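You operate a simulated robot arm through the tools that you are given. There is no shell and no other tool. Be economical: measure what you need, move in short steps, check, and stop when the job is done.

The job below is to be done with a simulated two-armed robot. You get a single attempt, and the scene is never put back.

JOB
Carry the red post tray with both arms and set it on the desk surface.

Only the result counts: the job must be done as asked and must still hold three seconds after the hand-in. Knocking over, shifting, dropping, spilling or breaking anything else fails it.

ROBOT AND FRAMES
Two 7-joint arms with two-finger parallel grippers on one trunk, on a base that drives. Base frame: it is fixed to the floor where the robot stands at the start and does not move with it; the origin is under the middle of the robot, x ahead of it, y to its left, z up. Readings come in mm, degrees, newtons and seconds.
The left shoulder is at the start at [70, 163, 1095], the right one opposite. With the tool pointing down near the work surface each hand reaches from about 400 to 880 mm from the robot's upright axis, wherever it stands, measured 20 degrees to its own side. Places, roughly: desk surface [-1200, 3300, 800]. Payload 3.43 kg a hand.
The TCP of each hand is the grasp point between the finger pads, 34 mm short of the fingertips. In the tool frame z runs along the fingers and y along their closing line. Largest opening 128 mm; finger width 24, thickness 12; the body of the gripper, 48 by 130 mm, starts 96 mm behind the TCP.
Orientation is that of the tool frame in the base frame, as [roll, pitch, yaw] about the fixed x, y, z axes, in that order (R = Rz(yaw) Ry(pitch) Rx(roll)). With the fingers straight down and closing along the base's y, the tool's x points along the base's -x, its y along +y and its z along -z.

CONTROLS
- The arms move only by the tool arm_command. It takes "left_rows", "right_rows" or both (then of equal length, played together; a hand with none holds still); each is a list of rows, each an object (a shift or turn left out is 0, a gripper value left out holds the last) with "dp": the shift along the tool's x, y, z in cm, a list of three; "angular": the turn, a rotation vector about the tool's x, y, z in degrees, a list of three; "jaw": the opening, from 0 (shut) to 1 (fully open). In form: [{"dp": [dx, dy, dz], "angular": [rx, ry, rz], "jaw": jaw}, ...]. A call has 1 to 20 rows; each row shifts and turns the commanded pose from where the row before left it, along the tool's axes as they then stand. Rows are played at 5 a second. More than 50 mm and 8.6 degrees between two rows, or a gripper value outside its range, and nothing of the call is played. Where a pose cannot be reached the arm comes as near as it can. A force on the tool above 40 N (or 10 N above the force at the start of the call, whichever is more), or a blocked arm, ends the call early, and 0.2 s more pass. The fingers move at their own pace (about 153 mm/s each) and stop on an object; they squeeze with about 34 N. The grip force told is the motor's: it shows also when the fingers shut on nothing. Time passes only in rows, and 0.2 s behind the last, so rows that do not move let the fingers close. The reply holds the time, the measured pose of the TCP, the force on the tool along the base axes, the opening and the grip force, in the units named above and with some noise, with the torque about the TCP (base axes, N m) and any sound that the robot's microphone picked up.
- Cameras (640 x 400 px; columns grow to the right, rows downward): "scene" is now at [134.7, -3.7, 1316.5]; the picture's right is [-0.06, -1.00, 0.00], its down [-0.64, 0.04, -0.77] and it looks along [0.77, -0.05, -0.64] (base axes); focal length 268 px, centre (320, 200). "left" rides on the left gripper at [76, 11, -160] in its tool frame; the picture's right is [-0.15, 0.99, 0.00], its down [-0.88, -0.13, -0.46] and it looks along [-0.45, -0.07, 0.89] (tool axes); focal length 234 px, centre (320, 200). "right" rides on the right gripper at [76, -11, -160] in its tool frame; the picture's right is [0.15, 0.99, 0.00], its down [-0.88, 0.13, -0.46] and it looks along [-0.45, 0.07, 0.89] (tool axes); focal length 234 px, centre (320, 200). There is no depth. A picture from a camera that has moved, and an enlarged one, comes with that camera's place and axes in the base frame and with its lens.
- capture(camera): a new picture of that camera. It takes no simulated time.
- move_column(by): slides the trunk up (or, below 0, down) by that many mm; the arms and the scene camera ride with it, the base frame stays. It gives what a move gives, with no picture.
- base_move(legs): drives the robot by 1 to 6 legs, each [ahead, left, turn to the left] in mm, mm and degrees, along the robot's own axes; the way and the turn of a leg run together, so that a leg with both is an arc; at most 1500 mm and 180 degrees a leg. The arms and the cameras ride along, it lands a little off, and it stops where it bumps. It gives what a move gives.
- turn_head(pan, tilt): turns the head with the scene camera to pan (to the left, within 86 degrees either way) and tilt (down, from -29 to 69), counted from straight ahead of the robot. It gives what a move gives.
- enlarge(camera, box): a new picture of the part [left, top, right, bottom] of that camera's present view, enlarged. It takes no simulated time.
- hand_in(): hands the job in; it is judged then, once.

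Work in short steps. Places have to be worked out from the pictures, the camera data and where the tool is seen: move nearer, look again, correct. Check each grasp and each placing, and mend what went wrong. You have 120 turns and 92 pictures in all, those below and enlarged ones among them. Open the grippers and draw the arms clear of the work before you hand the job in, unless the task says otherwise; then end with one line.

The tools are called after "Call:" as a command line: name --argument value ..., lists and objects as JSON in quotes. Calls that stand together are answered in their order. arm_command: Moves the arms, as the interface text tells. Its arguments: {"type":"object","properties":{"left_rows":{"type":"array","items":{"type":"object","properties":{"dp":{"type":"array","items":{"type":"number"}},"angular":{"type":"array","items":{"type":"number"}},"jaw":{"type":"number"}}}},"right_rows":{"type":"array","items":{"type":"object","properties":{"dp":{"type":"array","items":{"type":"number"}},"angular":{"type":"array","items":{"type":"number"}},"jaw":{"type":"number"}}}}},"required":[]} The other tools are called the same way: move_column (by) slides the trunk up or down; base_move (legs) drives the base; turn_head (pan, tilt) turns the head that bears the scene camera; capture (camera) takes a picture; enlarge (camera, box) takes an enlarged picture of a part of a camera's view; hand_in () hands the job in.

At the start:

```text
clock: 0.0
left_tcp_pos: [566.9, 198.9, 1118.4]
left_tool_rot: [-180.0, 0.0, 180.0]
left_wrist_force: [1.0, -0.3, 0.5]
left_moment: [-0.01, 0.0, 0.0]
left_finger_gap: 128.0
left_finger_force: 0.0
right_tcp_pos: [531.9, -238.0, 1134.9]
right_tool_rot: [-180.0, -0.1, 180.0]
right_wrist_force: [-0.6, -0.2, 0.4]
right_moment: [0.01, -0.05, 0.0]
right_finger_gap: 127.7
right_finger_force: 0.1
trunk travel left (down, up): [-575.0, 365.0]
robot x, y, heading: [3.0, -4.9, -0.2]
head pan, tilt: [-3.5, 39.6]
```

scene: 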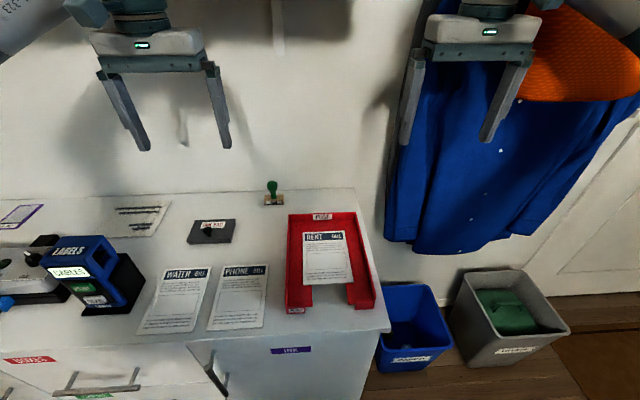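
right: 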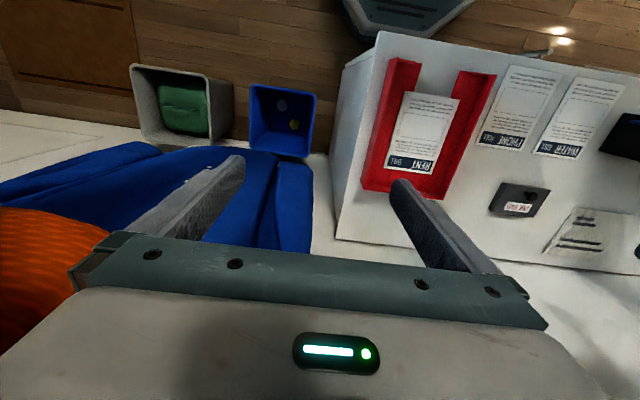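
left: 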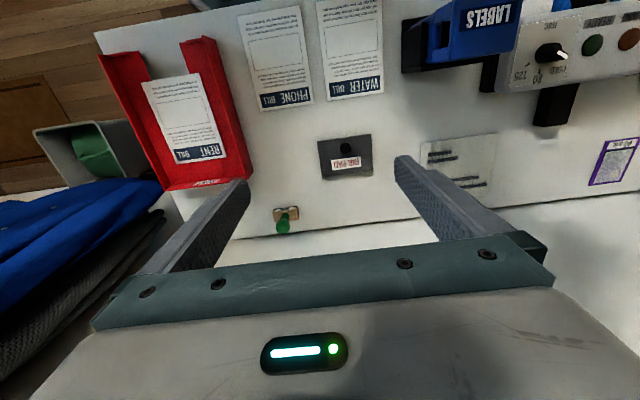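

I place the tray at roughly x 400–650, y -128..43 on the near worktop. I'll take a closer look at its walls and the paper in it.

Call:
enlarge --camera "scene" --box '[260, 190, 420, 340]'

Call:
enlarge --camera "right" --box '[320, 20, 540, 220]'

Call:
enlarge --camera "left" --box '[80, 20, 280, 220]'

```text
2.67 times, centred on (340, 265) of scene
camera zoom: at [134.7, -3.7, 1316.5], right [-0.06, -1.0, 0.0], down [-0.64, 0.04, -0.77], along [0.77, -0.05, -0.64], focal length 716 px, centre (267, 27)
```

zoom: 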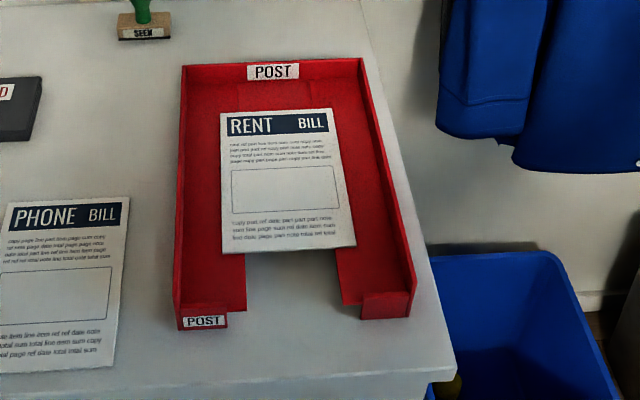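

```text
2.00 times, centred on (430, 120) of right
camera zoom: at [456.4, -250.0, 1294.2], right [-0.15, 0.99, 0.0], down [0.88, 0.13, 0.46], along [0.45, 0.07, -0.89], focal length 468 px, centre (100, 360)
```

zoom: 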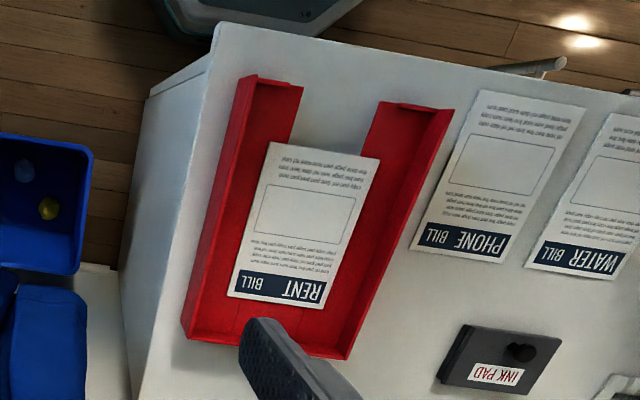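

```text
2.00 times, centred on (180, 120) of left
camera zoom: at [491.3, 210.5, 1279.0], right [0.15, 0.99, 0.0], down [0.88, -0.13, 0.46], along [0.45, -0.07, -0.89], focal length 468 px, centre (600, 360)
```

zoom: 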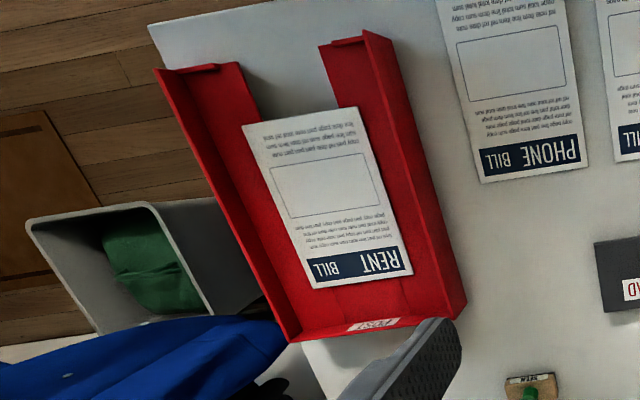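

The tray measures about 250 x 174 mm, centred near (529, -43), with walls about 40 mm high at y≈44 and y≈-130. The paper is about 30 mm inside each wall. I'll look toward the desk before starting.

Call:
turn_head --pan 86 --tilt 15

Call:
capture --camera "scene"

```text
clock: 1.6
left_tcp_pos: [567.5, 199.0, 1118.8]
left_tool_rot: [-180.0, -0.1, -179.9]
left_wrist_force: [0.1, 0.3, 0.3]
left_moment: [-0.01, 0.02, 0.01]
left_finger_gap: 127.8
left_finger_force: 0.0
right_tcp_pos: [533.3, -237.2, 1134.5]
right_tool_rot: [179.9, 0.0, 180.0]
right_wrist_force: [0.9, -0.8, -0.3]
right_moment: [0.0, 0.0, 0.01]
right_finger_gap: 128.1
right_finger_force: 0.1
trunk travel left (down, up): [-575.0, 365.0]
robot x, y, heading: [-1.4, -4.1, -0.2]
head pan, tilt: [85.9, 15.0]
```

```text
85 pictures are left
camera scene: at [56.3, 94.8, 1355.5], right [1.0, -0.07, 0.0], down [-0.02, -0.26, -0.97], along [0.07, 0.96, -0.26], focal length 268 px, centre (320, 200)
```

scene: 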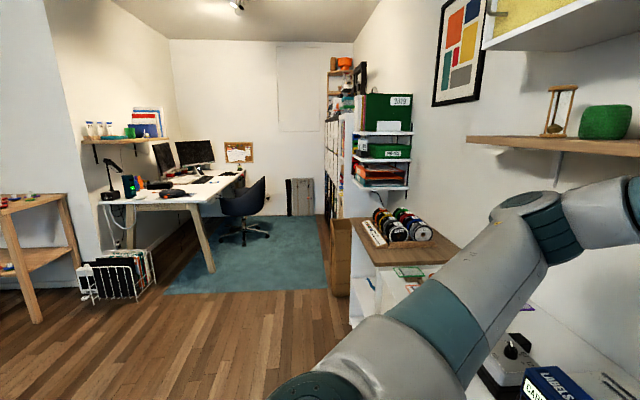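

The desk spans roughly x -1490..-700, y 2100..3600, with its near end facing me. I'll zoom in to see where it's free.

Call:
enlarge --camera "scene" --box '[70, 130, 270, 280]'

```text
2.67 times, centred on (170, 205) of scene
camera zoom: at [56.3, 94.8, 1355.5], right [1.0, -0.07, 0.0], down [-0.02, -0.26, -0.97], along [0.07, 0.96, -0.26], focal length 716 px, centre (720, 187)
```

zoom: 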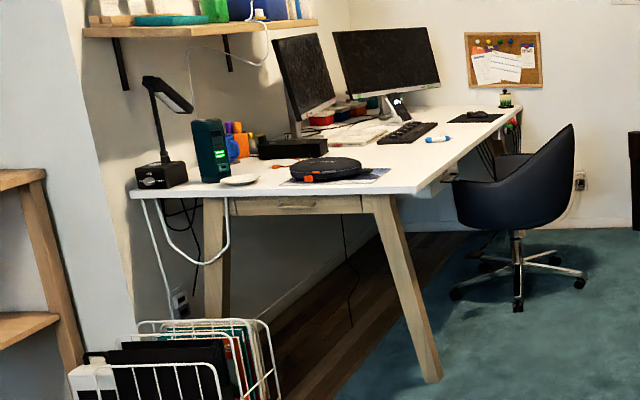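

The desk looks free around (-850, 2700), between the headphone case and the pen, and I can reach it from its +x side. Now I'll face forward and bring both hands above the tray walls with a narrowed opening.

Call:
turn_head --pan -3.5 --tilt 45

Call:
arm_command --left_rows '[{"dp": [0.8, -2.5, 2.6], "jaw": 0.27}, {"dp": [0.8, -2.5, 2.6]}, {"dp": [0.8, -2.5, 2.6]}, {"dp": [0.7, -2.5, 2.6]}, {"dp": [0.7, -2.5, 2.6]}, {"dp": [0, -2.8, 2.6]}, {"dp": [0, 0, 2.2]}, {"dp": [0, 0, 2]}]' --right_rows '[{"dp": [0, 1.8, 2.8], "jaw": 0.27}, {"dp": [0, 1.8, 2.8]}, {"dp": [0, 1.8, 2.8]}, {"dp": [0, 1.8, 2.8]}, {"dp": [0.2, 1.8, 2.8]}, {"dp": [0, 1.7, 2.8]}, {"dp": [0, 0, 2.5]}, {"dp": [0, 0, 2]}]'

Call:
capture --camera "scene"

Call:
capture --camera "left"

Call:
capture --camera "right"

```text
clock: 3.3
left_tcp_pos: [568.1, 200.2, 1118.8]
left_tool_rot: [-180.0, 0.0, -180.0]
left_wrist_force: [0.4, -0.1, 0.2]
left_moment: [-0.01, 0.0, 0.01]
left_finger_gap: 128.1
left_finger_force: 0.1
right_tcp_pos: [532.6, -239.0, 1135.0]
right_tool_rot: [-180.0, 0.0, -179.9]
right_wrist_force: [-0.4, 0.1, -0.4]
right_moment: [-0.02, 0.0, -0.01]
right_finger_gap: 128.1
right_finger_force: 0.1
trunk travel left (down, up): [-575.0, 365.0]
robot x, y, heading: [-3.1, 2.1, -0.0]
head pan, tilt: [-3.5, 45.0]
```

```text
clock: 5.1
left_tcp_pos: [529.8, 46.2, 918.5]
left_tool_rot: [-180.0, 0.0, -180.0]
left_wrist_force: [0.2, 0.3, 0.1]
left_moment: [0.05, 0.0, -0.01]
left_finger_gap: 34.5
left_finger_force: 0.1
right_tcp_pos: [530.7, -132.8, 921.1]
right_tool_rot: [180.0, -0.1, 180.0]
right_wrist_force: [0.1, 1.2, 0.3]
right_moment: [0.0, 0.02, 0.06]
right_finger_gap: 34.8
right_finger_force: 0.1
trunk travel left (down, up): [-575.0, 365.0]
robot x, y, heading: [4.1, -0.3, 0.2]
head pan, tilt: [-3.5, 45.0]
```

```text
83 pictures are left
camera scene: at [131.4, -3.7, 1308.7], right [-0.06, -1.0, 0.0], down [-0.71, 0.04, -0.71], along [0.71, -0.04, -0.71], focal length 268 px, centre (320, 200)
```

scene: 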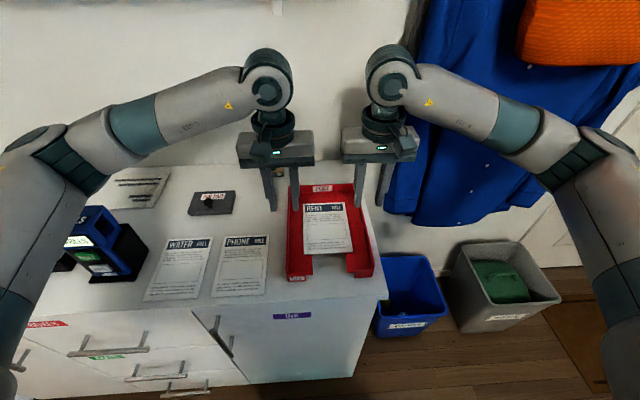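

```text
82 pictures are left
camera left: at [454.5, 56.3, 1079.4], right [0.15, 0.99, 0.0], down [0.88, -0.13, 0.46], along [0.45, -0.07, -0.89], focal length 234 px, centre (320, 200)
```

left: 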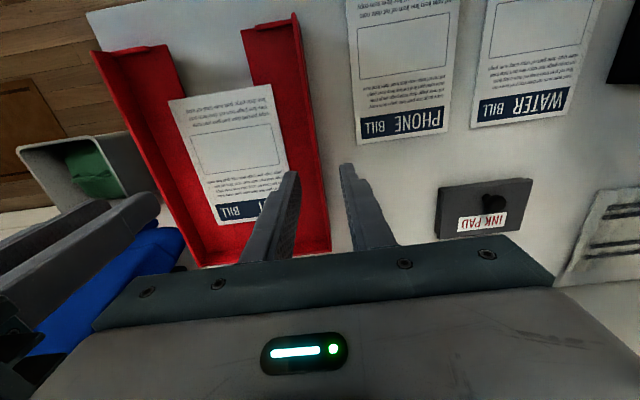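

```text
81 pictures are left
camera right: at [453.9, -144.5, 1080.9], right [-0.15, 0.99, 0.0], down [0.88, 0.13, 0.46], along [0.45, 0.07, -0.89], focal length 234 px, centre (320, 200)
```

right: 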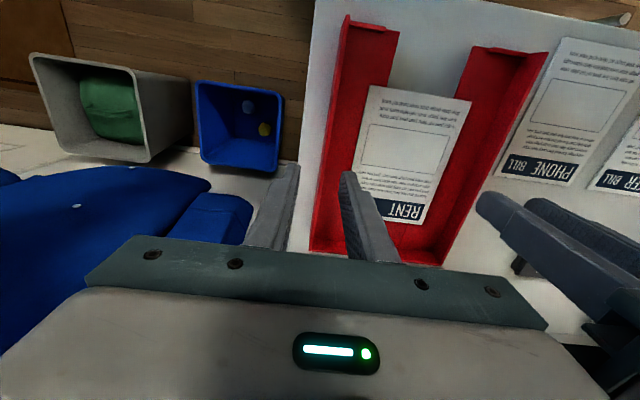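

The wrist views confirm the walls at y≈44 and y≈-131, with the hands nearly centred over them. I'll shift slightly outward to clear the paper and descend most of the way.

Call:
arm_command --left_rows '[{"dp": [0, 0.2, 1.5]}, {"dp": [0, 0, 1.5]}, {"dp": [0, 0, 1.5]}, {"dp": [0, 0, 0]}]' --right_rows '[{"dp": [0, -0.4, 1.5]}, {"dp": [0, 0, 1.5]}, {"dp": [0, 0, 1.6]}, {"dp": [0, 0, 0]}]'

Call:
capture --camera "left"

Call:
capture --camera "right"

Call:
enlarge --camera "scene" --box '[230, 120, 430, 300]'

```text
clock: 6.1
left_tcp_pos: [530.2, 49.5, 877.0]
left_tool_rot: [180.0, 0.0, 180.0]
left_wrist_force: [0.4, 0.6, 0.2]
left_moment: [-0.03, 0.04, 0.0]
left_finger_gap: 34.6
left_finger_force: 0.1
right_tcp_pos: [530.9, -135.3, 874.6]
right_tool_rot: [180.0, -0.1, 180.0]
right_wrist_force: [0.7, 0.0, -0.2]
right_moment: [0.0, -0.02, 0.01]
right_finger_gap: 34.5
right_finger_force: 0.0
trunk travel left (down, up): [-575.0, 365.0]
robot x, y, heading: [-1.4, -3.0, 0.2]
head pan, tilt: [-3.5, 45.0]
```

```text
80 pictures are left
camera left: at [454.1, 59.9, 1036.6], right [0.15, 0.99, 0.0], down [0.88, -0.13, 0.46], along [0.45, -0.07, -0.89], focal length 234 px, centre (320, 200)
```

left: 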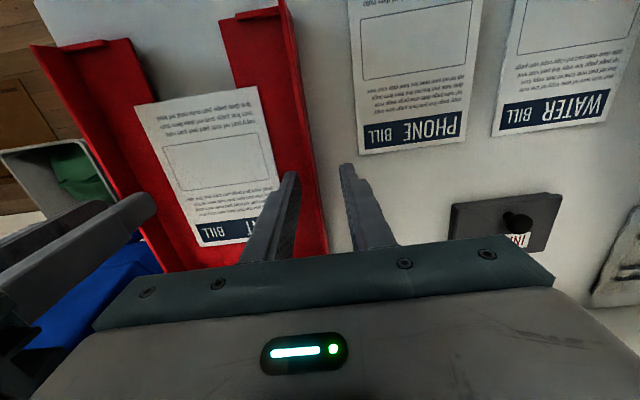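

```text
79 pictures are left
camera right: at [454.6, -147.5, 1034.4], right [-0.15, 0.99, 0.0], down [0.88, 0.13, 0.46], along [0.45, 0.07, -0.89], focal length 234 px, centre (320, 200)
```

right: 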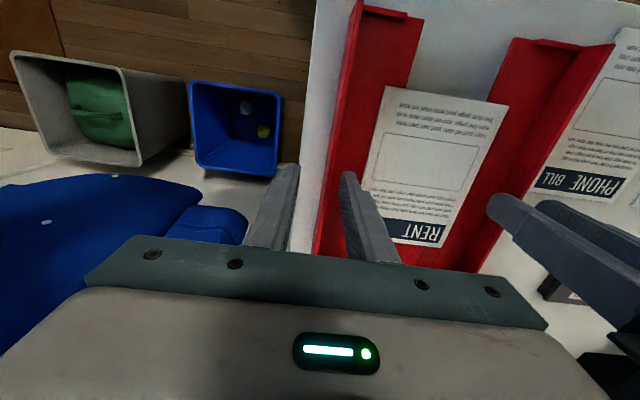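

```text
2.22 times, centred on (330, 210) of scene
camera zoom: at [130.5, -3.3, 1308.7], right [-0.06, -1.0, 0.0], down [-0.71, 0.04, -0.71], along [0.71, -0.04, -0.71], focal length 597 px, centre (298, 178)
```

zoom: 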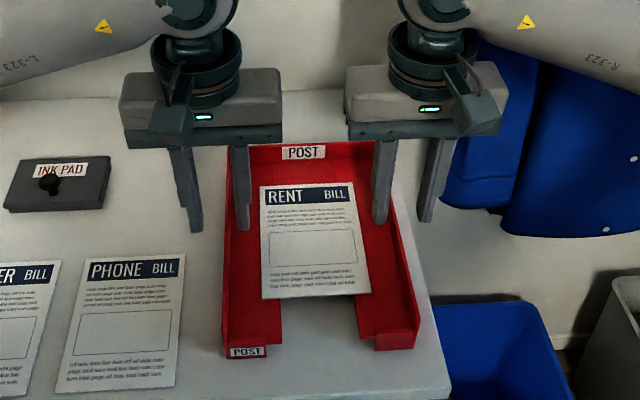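

Each wall sits between its fingers, with 20 mm or more to the paper. I'll descend to z≈843.

Call:
arm_command --left_rows '[{"dp": [0, 0, 1.2]}, {"dp": [0, 0, 1.1]}, {"dp": [0, 0, 1.0]}, {"dp": [0, 0, 0]}]' --right_rows '[{"dp": [0, 0, 1.1]}, {"dp": [0, 0, 1.0]}, {"dp": [0, 0, 1.0]}, {"dp": [0, 0, 0]}]'

Call:
enlarge --camera "scene" --box '[230, 120, 430, 300]'

Call:
capture --camera "left"

Call:
capture --camera "right"

```text
clock: 6.8
left_tcp_pos: [530.5, 47.8, 859.9]
left_tool_rot: [-179.5, 1.0, -179.9]
left_wrist_force: [-5.1, 3.4, 21.4]
left_moment: [-0.24, 0.39, -0.29]
left_finger_gap: 32.5
left_finger_force: 0.1
right_tcp_pos: [531.3, -134.4, 860.2]
right_tool_rot: [179.7, 1.0, 179.9]
right_wrist_force: [-6.0, -3.2, 22.4]
right_moment: [0.33, 0.42, 0.35]
right_finger_gap: 33.1
right_finger_force: 0.1
trunk travel left (down, up): [-575.0, 365.0]
robot x, y, heading: [-2.1, 0.5, -0.2]
head pan, tilt: [-3.5, 45.0]
stopped in row 3 (left hand): the force on the tool passed its limit (the readings are from after the stop); the commanded pose is now the measured one
```

```text
2.22 times, centred on (330, 210) of scene
camera zoom: at [125.6, -3.1, 1309.8], right [-0.06, -1.0, 0.0], down [-0.7, 0.04, -0.71], along [0.71, -0.04, -0.7], focal length 597 px, centre (298, 178)
```

zoom: 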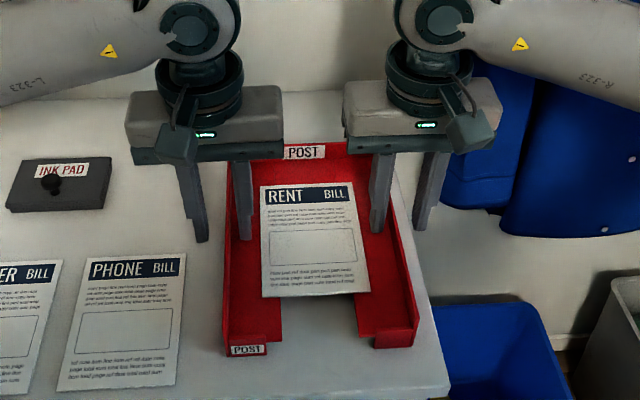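

```text
76 pictures are left
camera left: at [450.8, 59.6, 1018.5], right [0.14, 0.99, -0.01], down [0.87, -0.12, 0.47], along [0.47, -0.07, -0.88], focal length 234 px, centre (320, 200)
```

left: 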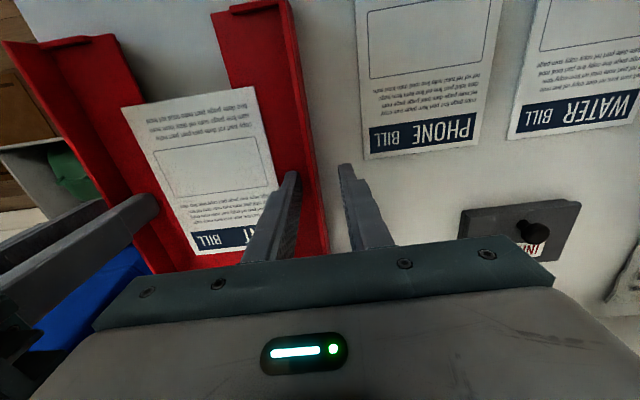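

```text
75 pictures are left
camera right: at [452.4, -147.5, 1018.0], right [-0.15, 0.99, 0.0], down [0.87, 0.13, 0.47], along [0.47, 0.07, -0.88], focal length 234 px, centre (320, 200)
```

right: 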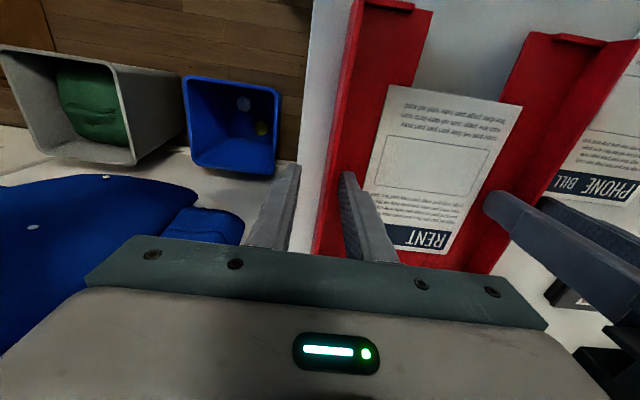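

Both hands pressed about 21 N on the inner side, so the inner fingertips touched the tray floor and the worktop is nearer z≈820. I'll back off 4 mm, undo the 1° tilt and check the forces before closing.

Call:
arm_command --left_rows '[{"dp": [0, 0, -0.3], "angular": [0.5, -1.0, 0]}, {"dp": [0, 0, -0.1]}, {"dp": [0, 0, 0]}]' --right_rows '[{"dp": [0, 0, -0.3], "angular": [-0.3, -1.0, 0]}, {"dp": [0, 0, -0.1]}, {"dp": [0, 0, 0]}]'

```text
clock: 7.6
left_tcp_pos: [531.4, 48.1, 859.8]
left_tool_rot: [-179.1, 1.8, -179.8]
left_wrist_force: [-3.6, 1.3, 8.3]
left_moment: [-0.16, 0.22, -0.08]
left_finger_gap: 34.0
left_finger_force: 0.0
right_tcp_pos: [533.5, -136.1, 861.2]
right_tool_rot: [179.5, 1.8, 179.8]
right_wrist_force: [-5.6, -0.4, 12.0]
right_moment: [0.2, 0.31, 0.16]
right_finger_gap: 33.9
right_finger_force: 0.0
trunk travel left (down, up): [-575.0, 365.0]
robot x, y, heading: [0.2, -2.5, -0.1]
head pan, tilt: [-3.5, 45.0]
```

The correction turned the wrong way, so I'm reversing its sign and lifting a little more.

Call:
arm_command --left_rows '[{"dp": [0, 0, -0.3], "angular": [-0.9, 1.8, 0]}, {"dp": [0, 0, -0.1]}, {"dp": [0, 0, 0]}]' --right_rows '[{"dp": [0, 0, -0.3], "angular": [0.5, 1.8, 0]}, {"dp": [0, 0, -0.1]}, {"dp": [0, 0, 0]}]'

```text
clock: 8.4
left_tcp_pos: [533.4, 48.6, 863.0]
left_tool_rot: [179.9, 0.0, -179.8]
left_wrist_force: [-0.8, 0.1, 0.6]
left_moment: [-0.02, -0.02, -0.01]
left_finger_gap: 34.7
left_finger_force: 0.1
right_tcp_pos: [536.1, -136.3, 862.9]
right_tool_rot: [180.0, -0.2, 179.7]
right_wrist_force: [0.0, 0.2, 0.7]
right_moment: [-0.05, -0.02, -0.01]
right_finger_gap: 35.0
right_finger_force: 0.0
trunk travel left (down, up): [-575.0, 365.0]
robot x, y, heading: [1.1, 1.6, -0.1]
head pan, tilt: [-3.5, 45.0]
```

No contact now and the hands are straight. I'll centre them on the walls (y≈43 and -131) and close both grippers.

Call:
arm_command --left_rows '[{"dp": [0, -0.5, 0.1]}, {"jaw": 0.12}, {"jaw": 0.06}, {"jaw": 0}, {}, {}, {}]' --right_rows '[{"dp": [0, 0.5, 0.1]}, {"jaw": 0.12}, {"jaw": 0.06}, {"jaw": 0}, {}, {}, {}]'

Call:
enlarge --camera "scene" --box '[230, 120, 430, 300]'

```text
clock: 10.0
left_tcp_pos: [533.3, 43.5, 861.5]
left_tool_rot: [-179.8, 0.0, -179.9]
left_wrist_force: [0.4, -18.6, -0.1]
left_moment: [-0.25, -0.07, -0.07]
left_finger_gap: 3.8
left_finger_force: 33.6
right_tcp_pos: [536.8, -128.5, 862.1]
right_tool_rot: [179.8, -0.1, 179.8]
right_wrist_force: [-0.9, 18.8, -0.1]
right_moment: [0.31, -0.03, 0.11]
right_finger_gap: 3.6
right_finger_force: 33.7
trunk travel left (down, up): [-575.0, 365.0]
robot x, y, heading: [0.7, 0.9, 0.3]
head pan, tilt: [-3.5, 45.0]
```

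```text
2.22 times, centred on (330, 210) of scene
camera zoom: at [131.0, -3.4, 1308.7], right [-0.06, -1.0, 0.0], down [-0.71, 0.04, -0.71], along [0.71, -0.04, -0.71], focal length 597 px, centre (298, 178)
```

zoom: 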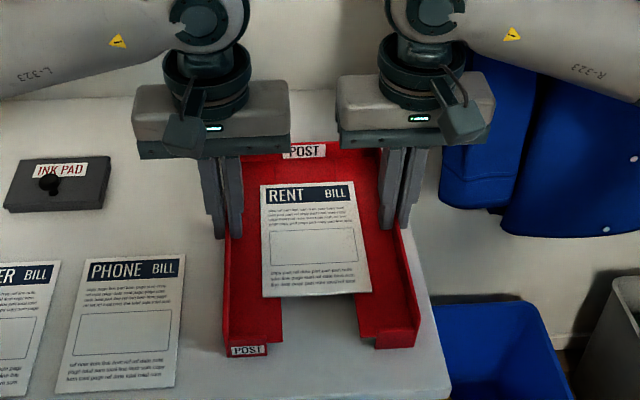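

Both grippers hold about 3.7 mm walls. The tray is pulled outward with about 18 N, so I'll move each hand slightly inward to relieve it.

Call:
arm_command --left_rows '[{"dp": [0, -0.15, 0]}, {"dp": [0, -0.1, 0]}, {}]' --right_rows '[{"dp": [0, 0.15, 0]}, {"dp": [0, 0.1, 0]}, {}]'

```text
clock: 10.8
left_tcp_pos: [533.5, 41.3, 861.6]
left_tool_rot: [179.8, -0.1, -179.6]
left_wrist_force: [1.5, 7.8, 0.9]
left_moment: [0.09, -0.1, -0.2]
left_finger_gap: 3.8
left_finger_force: 33.7
right_tcp_pos: [534.4, -128.7, 863.4]
right_tool_rot: [-179.9, -0.1, 179.7]
right_wrist_force: [-1.6, -10.0, 2.3]
right_moment: [-0.07, -0.18, 0.33]
right_finger_gap: 3.7
right_finger_force: 34.0
trunk travel left (down, up): [-575.0, 365.0]
robot x, y, heading: [-0.2, 0.2, 0.0]
head pan, tilt: [-3.5, 45.0]
```

The residual is now under 10 N. Next I'll lift with the trunk so both arms rise together.

Call:
move_column --by 60

Call:
capture --camera "scene"

```text
clock: 11.8
left_tcp_pos: [533.2, 40.8, 921.9]
left_tool_rot: [180.0, -0.1, -179.8]
left_wrist_force: [0.9, 0.2, 0.0]
left_moment: [-0.02, -0.01, -0.01]
left_finger_gap: 0.0
left_finger_force: 33.5
right_tcp_pos: [534.9, -127.1, 922.3]
right_tool_rot: [179.9, -0.1, 179.9]
right_wrist_force: [0.0, -0.6, 0.1]
right_moment: [0.02, 0.01, -0.02]
right_finger_gap: 0.0
right_finger_force: 33.0
trunk travel left (down, up): [-635.0, 305.0]
robot x, y, heading: [0.8, -3.8, -0.1]
head pan, tilt: [-3.5, 45.0]
```

```text
73 pictures are left
camera scene: at [131.2, -3.4, 1368.6], right [-0.06, -1.0, 0.0], down [-0.71, 0.04, -0.71], along [0.71, -0.04, -0.71], focal length 268 px, centre (320, 200)
```

scene: 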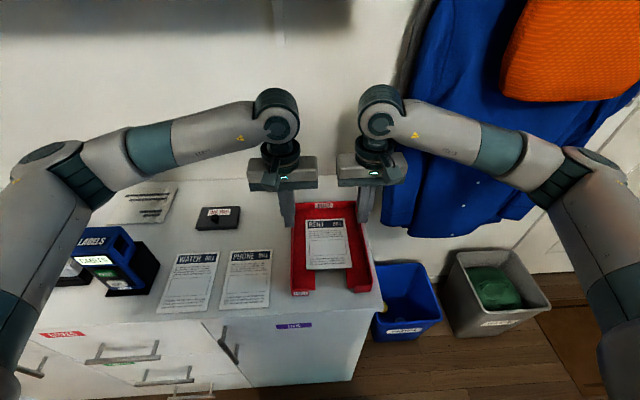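

The grips slipped off: the gap is 0 and the tray stayed on the worktop. I'll inspect the tray and the fingers.

Call:
enlarge --camera "scene" --box '[260, 170, 400, 310]'

Call:
capture --camera "left"

Call:
capture --camera "right"

```text
2.86 times, centred on (330, 240) of scene
camera zoom: at [131.2, -3.4, 1368.6], right [-0.06, -1.0, 0.0], down [-0.71, 0.04, -0.71], along [0.71, -0.04, -0.71], focal length 767 px, centre (291, 86)
```

zoom: 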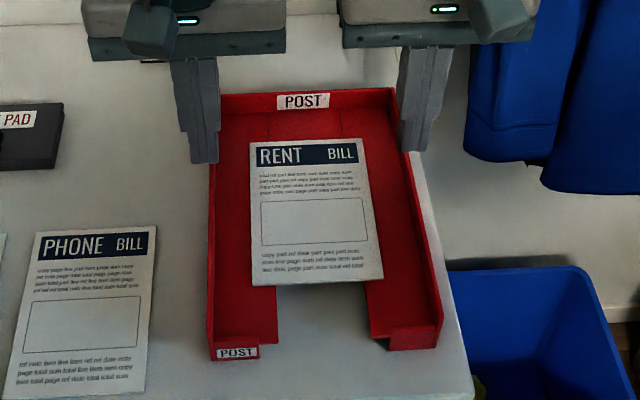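

```text
71 pictures are left
camera left: at [457.4, 50.6, 1082.4], right [0.14, 0.99, 0.0], down [0.88, -0.13, 0.45], along [0.45, -0.07, -0.89], focal length 234 px, centre (320, 200)
```

left: 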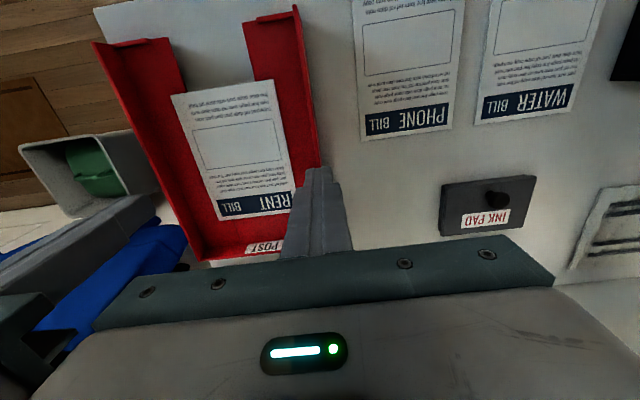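

```text
70 pictures are left
camera right: at [459.5, -139.2, 1081.9], right [-0.14, 0.99, 0.0], down [0.88, 0.13, 0.45], along [0.45, 0.07, -0.89], focal length 234 px, centre (320, 200)
```

right: 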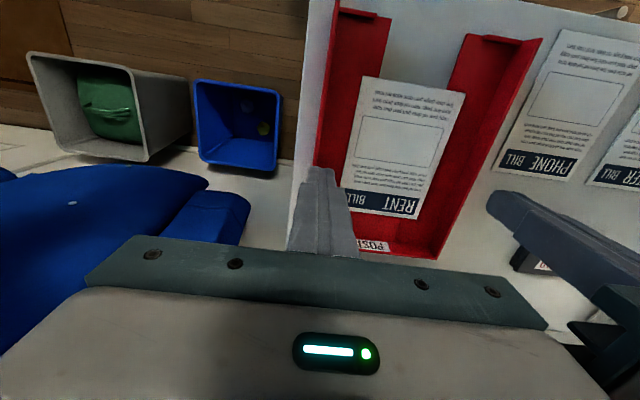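

The tray did not visibly move. Its walls look only about 25 mm high, so the grip was shallow. I'll reopen, go back down, settle gently nearer the floor and regrip, then lift slowly with the arms while watching the forces.

Call:
arm_command --left_rows '[{"jaw": 0.27}, {"dp": [0, 0.3, 0]}, {}]' --right_rows '[{"jaw": 0.27}, {"dp": [0, -0.4, 0]}, {}]'

Call:
move_column --by -56

Call:
capture --camera "left"

Call:
capture --camera "right"

```text
clock: 12.6
left_tcp_pos: [533.1, 43.9, 921.7]
left_tool_rot: [180.0, -0.1, -179.9]
left_wrist_force: [-0.2, 0.3, 0.9]
left_moment: [-0.02, 0.0, -0.01]
left_finger_gap: 34.5
left_finger_force: 0.0
right_tcp_pos: [536.6, -132.1, 923.1]
right_tool_rot: [179.8, -0.1, 179.9]
right_wrist_force: [0.1, -0.1, -0.5]
right_moment: [0.0, 0.01, 0.01]
right_finger_gap: 34.9
right_finger_force: 0.0
trunk travel left (down, up): [-635.0, 305.0]
robot x, y, heading: [-0.2, -0.7, -0.0]
head pan, tilt: [-3.5, 45.0]
```

```text
clock: 13.6
left_tcp_pos: [533.7, 45.2, 866.9]
left_tool_rot: [-180.0, -0.2, -179.8]
left_wrist_force: [0.1, -0.4, 0.6]
left_moment: [0.02, 0.01, -0.01]
left_finger_gap: 34.7
left_finger_force: 0.0
right_tcp_pos: [535.6, -131.9, 867.3]
right_tool_rot: [180.0, 0.0, 179.7]
right_wrist_force: [-0.3, 0.6, 1.1]
right_moment: [0.01, -0.03, -0.02]
right_finger_gap: 34.7
right_finger_force: 0.1
trunk travel left (down, up): [-579.0, 361.0]
robot x, y, heading: [1.0, 2.1, -0.1]
head pan, tilt: [-3.5, 45.0]
```

```text
69 pictures are left
camera left: at [457.6, 53.8, 1026.7], right [0.14, 0.99, 0.0], down [0.88, -0.13, 0.45], along [0.45, -0.07, -0.89], focal length 234 px, centre (320, 200)
```

left: 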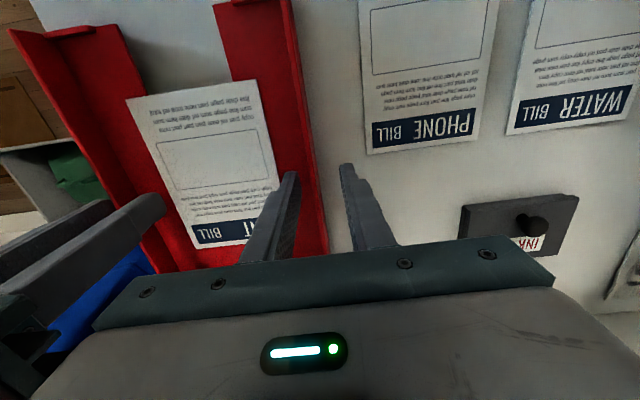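

```text
68 pictures are left
camera right: at [459.6, -143.4, 1026.2], right [-0.14, 0.99, 0.0], down [0.88, 0.13, 0.45], along [0.45, 0.07, -0.89], focal length 234 px, centre (320, 200)
```

right: 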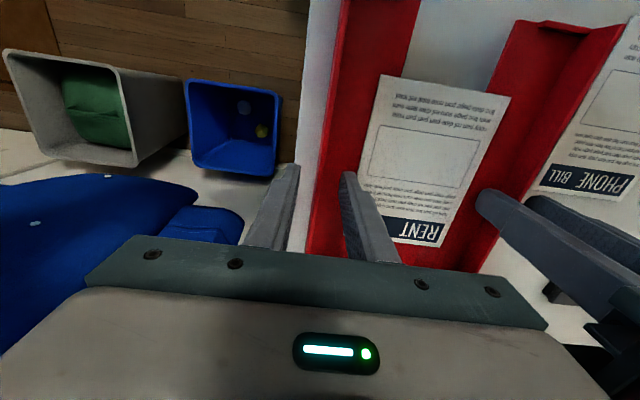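

Both walls are well within the open fingers. I'll descend gently to about z≈860.

Call:
arm_command --left_rows '[{"dp": [0, -0.2, 0.2]}, {"dp": [0, 0, 0.2]}, {"dp": [0, 0, 0.2]}, {}]' --right_rows '[{"dp": [0, 0.15, 0.2]}, {"dp": [0, 0, 0.2]}, {"dp": [0, 0, 0.2]}, {}]'

```text
clock: 14.6
left_tcp_pos: [534.4, 41.4, 861.4]
left_tool_rot: [179.9, -0.1, -179.8]
left_wrist_force: [0.4, 1.0, 0.2]
left_moment: [0.01, -0.01, -0.01]
left_finger_gap: 34.7
left_finger_force: 0.1
right_tcp_pos: [537.2, -130.4, 860.4]
right_tool_rot: [179.9, -0.1, 179.8]
right_wrist_force: [0.4, 0.4, 0.0]
right_moment: [0.02, -0.02, 0.0]
right_finger_gap: 34.8
right_finger_force: 0.0
trunk travel left (down, up): [-579.0, 361.0]
robot x, y, heading: [2.4, 2.8, -0.2]
head pan, tilt: [-3.5, 45.0]
```

Call:
arm_command --left_rows '[{"dp": [0, 0, 0.15]}, {"dp": [0, 0, 0.1]}, {}]' --right_rows '[{"dp": [0, 0, 0.15]}, {"dp": [0, 0, 0.1]}, {}]'

```text
clock: 15.4
left_tcp_pos: [534.7, 40.9, 859.7]
left_tool_rot: [-179.9, 0.1, -179.8]
left_wrist_force: [4.1, -0.8, 11.6]
left_moment: [-0.26, -0.14, -0.01]
left_finger_gap: 34.6
left_finger_force: 0.1
right_tcp_pos: [535.8, -129.0, 860.1]
right_tool_rot: [179.9, 0.1, 179.8]
right_wrist_force: [4.7, -1.7, 17.4]
right_moment: [0.3, -0.15, -0.01]
right_finger_gap: 34.1
right_finger_force: 0.1
trunk travel left (down, up): [-579.0, 361.0]
robot x, y, heading: [1.8, -1.1, -0.2]
head pan, tilt: [-3.5, 45.0]
```

Light floor contact on both sides. I'll back off 1.5 mm, close, and check the balance.

Call:
arm_command --left_rows '[{"dp": [0, 0, -0.15]}, {"jaw": 0.12}, {"jaw": 0.06}, {"jaw": 0}, {}, {}, {}]' --right_rows '[{"dp": [0, 0, -0.15]}, {"jaw": 0.12}, {"jaw": 0.06}, {"jaw": 0}, {}, {}, {}]'

Call:
enlarge --camera "left" --box '[240, 120, 400, 270]'

```text
clock: 17.0
left_tcp_pos: [533.7, 40.6, 859.9]
left_tool_rot: [180.0, 0.0, -179.8]
left_wrist_force: [-2.2, -4.2, 0.4]
left_moment: [-0.1, 0.1, -0.23]
left_finger_gap: 3.5
left_finger_force: 34.0
right_tcp_pos: [534.3, -130.4, 859.9]
right_tool_rot: [179.9, -0.1, 179.8]
right_wrist_force: [-3.6, -0.4, 13.5]
right_moment: [-0.07, 0.24, 0.1]
right_finger_gap: 3.8
right_finger_force: 33.5
trunk travel left (down, up): [-579.0, 361.0]
robot x, y, heading: [-2.4, 0.2, -0.1]
head pan, tilt: [-3.5, 45.0]
```

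```text
2.67 times, centred on (320, 195) of left
camera zoom: at [456.9, 51.5, 1020.2], right [0.14, 0.99, 0.0], down [0.88, -0.13, 0.46], along [0.45, -0.07, -0.89], focal length 624 px, centre (320, 213)
```

zoom: 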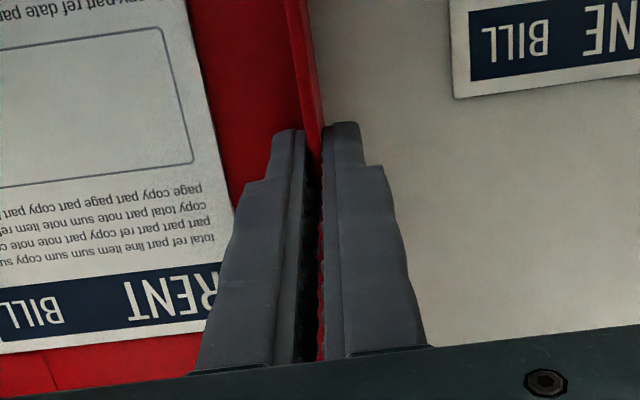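

Solid grips on both walls. Now a slow arm lift of 6 mm, watching the load.

Call:
arm_command --left_rows '[{"dp": [0, 0, -0.1]}, {"dp": [0, 0, -0.1]}, {"dp": [0, 0, -0.1]}, {"dp": [0, 0, -0.1]}, {"dp": [0, 0, -0.1]}, {"dp": [0, 0, -0.1]}, {}]' --right_rows '[{"dp": [0, 0, -0.1]}, {"dp": [0, 0, -0.1]}, {"dp": [0, 0, -0.1]}, {"dp": [0, 0, -0.1]}, {"dp": [0, 0, -0.1]}, {"dp": [0, 0, -0.1]}, {}]'

```text
clock: 18.6
left_tcp_pos: [534.0, 41.7, 865.0]
left_tool_rot: [-179.9, -0.1, -179.8]
left_wrist_force: [0.2, -5.7, -1.0]
left_moment: [-0.16, -0.32, -0.16]
left_finger_gap: 3.6
left_finger_force: 34.0
right_tcp_pos: [535.9, -129.6, 864.8]
right_tool_rot: [179.9, -0.3, 179.9]
right_wrist_force: [-0.8, 5.8, -2.8]
right_moment: [-0.05, 0.31, 0.16]
right_finger_gap: 3.7
right_finger_force: 34.3
trunk travel left (down, up): [-579.0, 361.0]
robot x, y, heading: [-2.4, -5.4, 0.0]
head pan, tilt: [-3.5, 45.0]
```

The load is only about 4 N and the grip holds. I'll continue up slowly and look.

Call:
arm_command --left_rows '[{"dp": [0, 0, -0.2]}, {"dp": [0, 0, -0.2]}, {"dp": [0, 0, -0.2]}, {"dp": [0, 0, -0.2]}, {"dp": [0, 0, -0.2]}, {"dp": [0, 0, -0.2]}, {"dp": [0, 0, -0.2]}, {"dp": [0, 0, -0.2]}, {}]' --right_rows '[{"dp": [0, 0, -0.2]}, {"dp": [0, 0, -0.2]}, {"dp": [0, 0, -0.2]}, {"dp": [0, 0, -0.2]}, {"dp": [0, 0, -0.2]}, {"dp": [0, 0, -0.2]}, {"dp": [0, 0, -0.2]}, {"dp": [0, 0, -0.2]}, {}]'

Call:
capture --camera "scene"

```text
clock: 20.6
left_tcp_pos: [533.9, 41.0, 881.5]
left_tool_rot: [-180.0, 0.0, -179.8]
left_wrist_force: [0.4, -5.9, -0.9]
left_moment: [-0.14, 0.09, -0.04]
left_finger_gap: 3.7
left_finger_force: 34.0
right_tcp_pos: [535.6, -130.3, 882.0]
right_tool_rot: [179.9, 0.0, 179.9]
right_wrist_force: [-2.1, 6.2, -1.4]
right_moment: [0.03, -0.08, 0.26]
right_finger_gap: 3.5
right_finger_force: 34.0
trunk travel left (down, up): [-579.0, 361.0]
robot x, y, heading: [-1.8, -0.6, -0.0]
head pan, tilt: [-3.5, 45.0]
```

```text
66 pictures are left
camera scene: at [131.4, -3.4, 1312.6], right [-0.06, -1.0, 0.0], down [-0.71, 0.04, -0.71], along [0.71, -0.04, -0.71], focal length 268 px, centre (320, 200)
```

scene: 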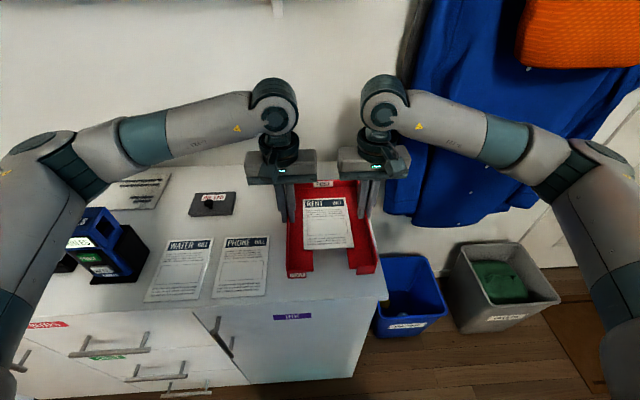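

The tray is in the air and level with the paper inside. I'll raise it a further 50 mm gently with the arms.

Call:
arm_command --left_rows '[{"dp": [0, 0, -0.3]}, {"dp": [0, 0, -0.4]}, {"dp": [0, 0, -0.4]}, {"dp": [0, 0, -0.4]}, {"dp": [0, 0, -0.4]}, {"dp": [0, 0, -0.4]}, {"dp": [0, 0, -0.4]}, {"dp": [0, 0, -0.4]}, {"dp": [0, 0, -0.4]}, {"dp": [0, 0, -0.4]}, {"dp": [0, 0, -0.4]}, {"dp": [0, 0, -0.4]}, {"dp": [0, 0, -0.3]}, {}]' --right_rows '[{"dp": [0, 0, -0.3]}, {"dp": [0, 0, -0.4]}, {"dp": [0, 0, -0.4]}, {"dp": [0, 0, -0.4]}, {"dp": [0, 0, -0.4]}, {"dp": [0, 0, -0.4]}, {"dp": [0, 0, -0.4]}, {"dp": [0, 0, -0.4]}, {"dp": [0, 0, -0.4]}, {"dp": [0, 0, -0.4]}, {"dp": [0, 0, -0.4]}, {"dp": [0, 0, -0.4]}, {"dp": [0, 0, -0.3]}, {}]'

Call:
enlarge --camera "scene" --box '[220, 120, 440, 300]'

```text
clock: 23.6
left_tcp_pos: [533.8, 41.6, 931.3]
left_tool_rot: [180.0, -0.1, -179.8]
left_wrist_force: [3.0, -13.3, -3.8]
left_moment: [-0.01, -0.01, 0.01]
left_finger_gap: 3.7
left_finger_force: 34.3
right_tcp_pos: [536.3, -129.3, 930.8]
right_tool_rot: [180.0, 0.0, 179.8]
right_wrist_force: [-2.0, 13.0, 1.5]
right_moment: [0.43, 0.05, 0.29]
right_finger_gap: 3.5
right_finger_force: 34.3
trunk travel left (down, up): [-579.0, 361.0]
robot x, y, heading: [0.3, 0.8, 0.1]
head pan, tilt: [-3.5, 45.0]
```

```text
2.22 times, centred on (330, 210) of scene
camera zoom: at [131.3, -3.4, 1312.6], right [-0.06, -1.0, 0.0], down [-0.71, 0.04, -0.71], along [0.71, -0.04, -0.71], focal length 597 px, centre (298, 178)
```

zoom: 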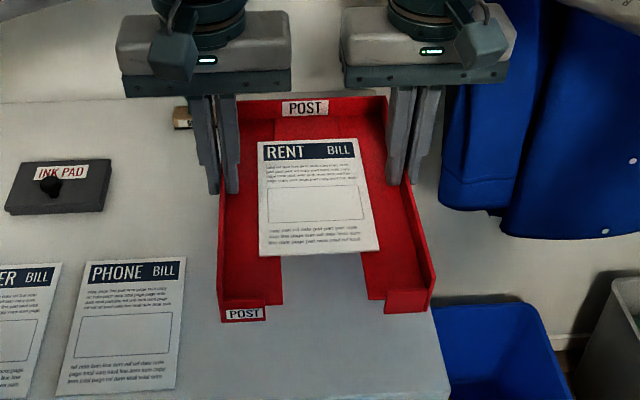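

The tray is level and clear of the worktop. I'll trim out the 13 N tension, then test the drive with a short back-up.

Call:
arm_command --left_rows '[{"dp": [0, -0.1, 0]}, {}]' --right_rows '[{"dp": [0, 0.1, 0]}, {}]'

Call:
base_move --legs '[[-60, 0, 0]]'

Call:
capture --camera "scene"

```text
clock: 24.2
left_tcp_pos: [534.0, 41.7, 930.3]
left_tool_rot: [179.9, -0.1, -179.8]
left_wrist_force: [1.0, 1.9, -3.9]
left_moment: [0.16, 0.05, -0.07]
left_finger_gap: 3.5
left_finger_force: 33.8
right_tcp_pos: [536.3, -130.4, 930.6]
right_tool_rot: [-179.9, -0.1, 179.8]
right_wrist_force: [-1.9, -2.1, 0.3]
right_moment: [0.23, -0.01, 0.37]
right_finger_gap: 3.3
right_finger_force: 33.9
trunk travel left (down, up): [-579.0, 361.0]
robot x, y, heading: [-2.2, 0.4, 0.1]
head pan, tilt: [-3.5, 45.0]
```

```text
clock: 25.1
left_tcp_pos: [473.7, 40.0, 930.2]
left_tool_rot: [179.9, -0.1, -179.7]
left_wrist_force: [1.3, 17.0, -2.6]
left_moment: [0.46, -0.05, -0.06]
left_finger_gap: 3.6
left_finger_force: 34.1
right_tcp_pos: [475.9, -130.1, 930.5]
right_tool_rot: [-179.9, -0.1, 179.8]
right_wrist_force: [-2.5, -17.0, 1.1]
right_moment: [-0.11, -0.01, 0.3]
right_finger_gap: 3.6
right_finger_force: 34.1
trunk travel left (down, up): [-579.0, 361.0]
robot x, y, heading: [-58.6, 0.2, 0.0]
head pan, tilt: [-3.5, 45.0]
```

```text
64 pictures are left
camera scene: at [70.2, -3.5, 1312.7], right [-0.06, -1.0, 0.0], down [-0.71, 0.04, -0.71], along [0.71, -0.04, -0.71], focal length 268 px, centre (320, 200)
```

scene: 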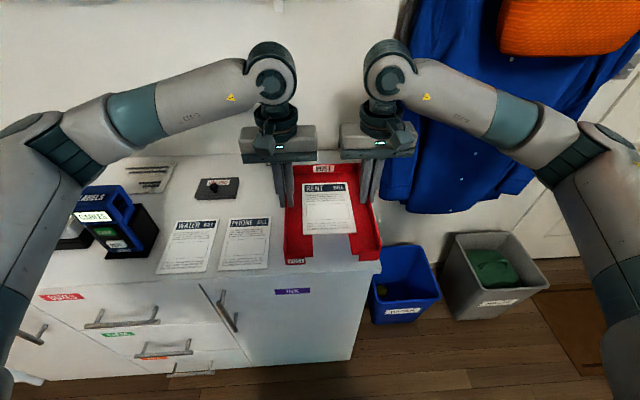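

Driving holds the tray well. Before backing up, I'll check the sides and rear as far as the head can see.

Call:
turn_head --pan 86 --tilt 30

Call:
capture --camera "scene"

Call:
turn_head --pan -86 --tilt 30

Call:
capture --camera "scene"

```text
clock: 26.8
left_tcp_pos: [475.1, 40.3, 930.7]
left_tool_rot: [-180.0, -0.1, -179.8]
left_wrist_force: [2.5, 1.5, -2.7]
left_moment: [0.12, 0.04, -0.1]
left_finger_gap: 3.5
left_finger_force: 33.9
right_tcp_pos: [476.3, -131.0, 930.2]
right_tool_rot: [-179.8, -0.3, 179.8]
right_wrist_force: [-1.6, -2.8, 0.2]
right_moment: [0.17, 0.03, 0.34]
right_finger_gap: 3.9
right_finger_force: 33.9
trunk travel left (down, up): [-579.0, 361.0]
robot x, y, heading: [-60.7, 1.4, -0.0]
head pan, tilt: [85.9, 30.0]
```

```text
63 pictures are left
camera scene: at [-3.2, 91.7, 1335.3], right [1.0, -0.07, 0.0], down [-0.04, -0.5, -0.87], along [0.06, 0.86, -0.5], focal length 268 px, centre (320, 200)
```

scene: 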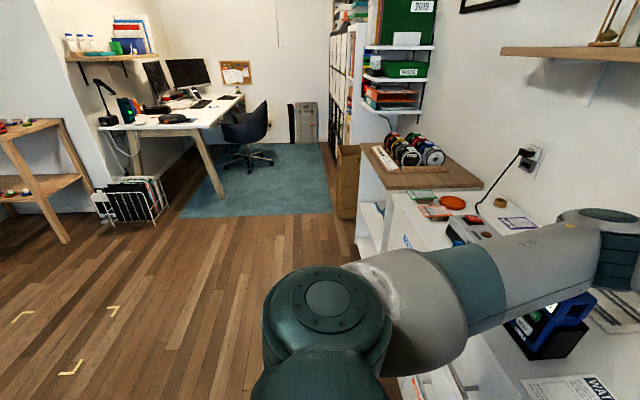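

```text
clock: 29.4
left_tcp_pos: [473.9, 40.0, 930.9]
left_tool_rot: [179.9, -0.1, -179.8]
left_wrist_force: [1.3, 3.5, -3.3]
left_moment: [0.14, -0.03, -0.07]
left_finger_gap: 3.7
left_finger_force: 34.5
right_tcp_pos: [477.4, -130.0, 930.5]
right_tool_rot: [-179.9, -0.2, 179.7]
right_wrist_force: [-1.7, -3.2, -0.4]
right_moment: [0.14, 0.05, 0.37]
right_finger_gap: 3.6
right_finger_force: 33.8
trunk travel left (down, up): [-579.0, 361.0]
robot x, y, heading: [-61.1, -0.1, -0.0]
head pan, tilt: [-85.9, 30.0]
```

```text
62 pictures are left
camera scene: at [-3.3, -88.7, 1335.3], right [-1.0, -0.07, 0.0], down [-0.04, 0.5, -0.87], along [0.06, -0.86, -0.5], focal length 268 px, centre (320, 200)
```

scene: 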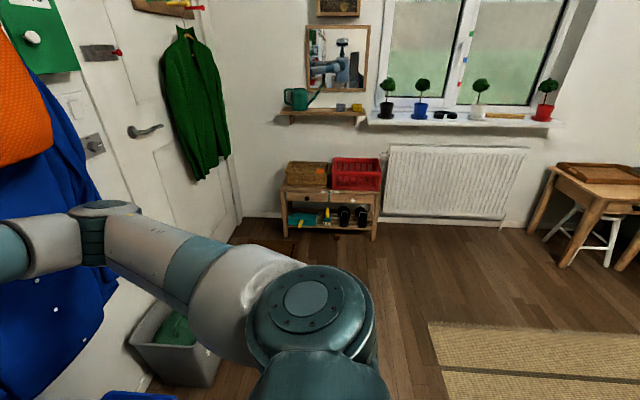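

There's open floor behind. I'll look forward at the tray again, back up 400 mm and test a small turn.

Call:
turn_head --pan 0 --tilt 40

Call:
base_move --legs '[[-400, 0, 0], [0, 0, 30]]'

Call:
capture --camera "scene"

```text
clock: 31.0
left_tcp_pos: [474.2, 40.0, 930.6]
left_tool_rot: [179.9, -0.1, -179.9]
left_wrist_force: [1.2, 3.3, -3.5]
left_moment: [0.12, 0.01, -0.09]
left_finger_gap: 3.7
left_finger_force: 33.7
right_tcp_pos: [477.0, -130.4, 929.7]
right_tool_rot: [-179.9, -0.3, 179.8]
right_wrist_force: [-1.5, -3.7, -0.3]
right_moment: [0.18, 0.01, 0.37]
right_finger_gap: 3.6
right_finger_force: 33.7
trunk travel left (down, up): [-579.0, 361.0]
robot x, y, heading: [-61.4, -0.2, -0.0]
head pan, tilt: [0.0, 40.0]
```

```text
clock: 35.0
left_tcp_pos: [-18.0, 303.3, 931.0]
left_tool_rot: [179.9, -0.1, -149.7]
left_wrist_force: [-0.9, 4.1, -2.4]
left_moment: [0.14, 0.05, -0.09]
left_finger_gap: 3.6
left_finger_force: 34.0
right_tcp_pos: [68.0, 155.7, 930.0]
right_tool_rot: [-179.8, -0.3, -150.1]
right_wrist_force: [0.8, -5.2, 0.2]
right_moment: [0.08, 0.09, 0.31]
right_finger_gap: 3.4
right_finger_force: 33.8
trunk travel left (down, up): [-579.0, 361.0]
robot x, y, heading: [-458.0, -1.8, 30.2]
head pan, tilt: [0.0, 40.0]
```

```text
61 pictures are left
camera scene: at [-343.8, 69.4, 1319.9], right [0.5, -0.87, 0.0], down [-0.56, -0.32, -0.77], along [0.66, 0.38, -0.64], focal length 268 px, centre (320, 200)
```

scene: 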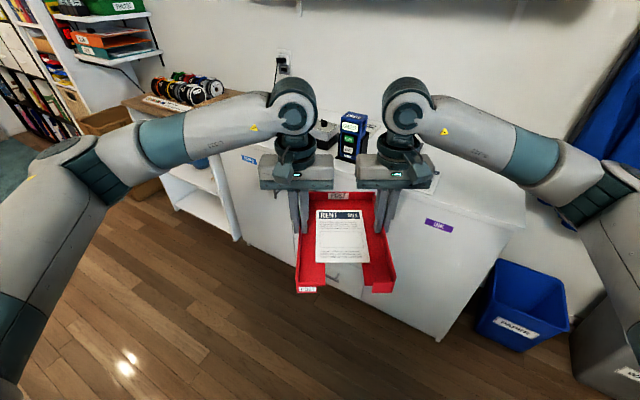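

The tray is steady and the paper is in place. I'll turn to heading 90 and drive 1300 mm ahead, toward x≈-250.

Call:
base_move --legs '[[0, 0, 59.8], [1300, -200, 0]]'

Call:
capture --camera "scene"

```text
clock: 44.3
left_tcp_pos: [-303.3, 1852.5, 929.5]
left_tool_rot: [179.9, -0.1, -89.5]
left_wrist_force: [-1.1, 0.9, -2.1]
left_moment: [0.02, 0.09, -0.1]
left_finger_gap: 3.5
left_finger_force: 34.0
right_tcp_pos: [-133.8, 1855.3, 929.6]
right_tool_rot: [-179.9, -0.2, -89.9]
right_wrist_force: [2.1, -1.4, -0.8]
right_moment: [-0.04, 0.13, 0.3]
right_finger_gap: 3.7
right_finger_force: 33.9
trunk travel left (down, up): [-579.0, 361.0]
robot x, y, heading: [-263.7, 1317.2, 90.3]
head pan, tilt: [0.0, 40.0]
```

```text
60 pictures are left
camera scene: at [-261.4, 1455.1, 1319.9], right [1.0, 0.01, 0.0], down [0.0, -0.64, -0.77], along [0.0, 0.77, -0.64], focal length 268 px, centre (320, 200)
```

scene: 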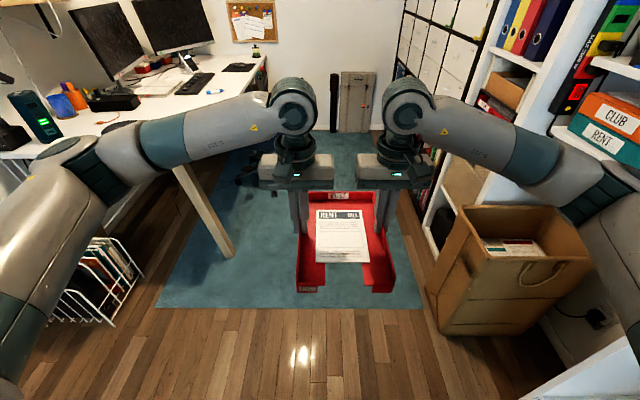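

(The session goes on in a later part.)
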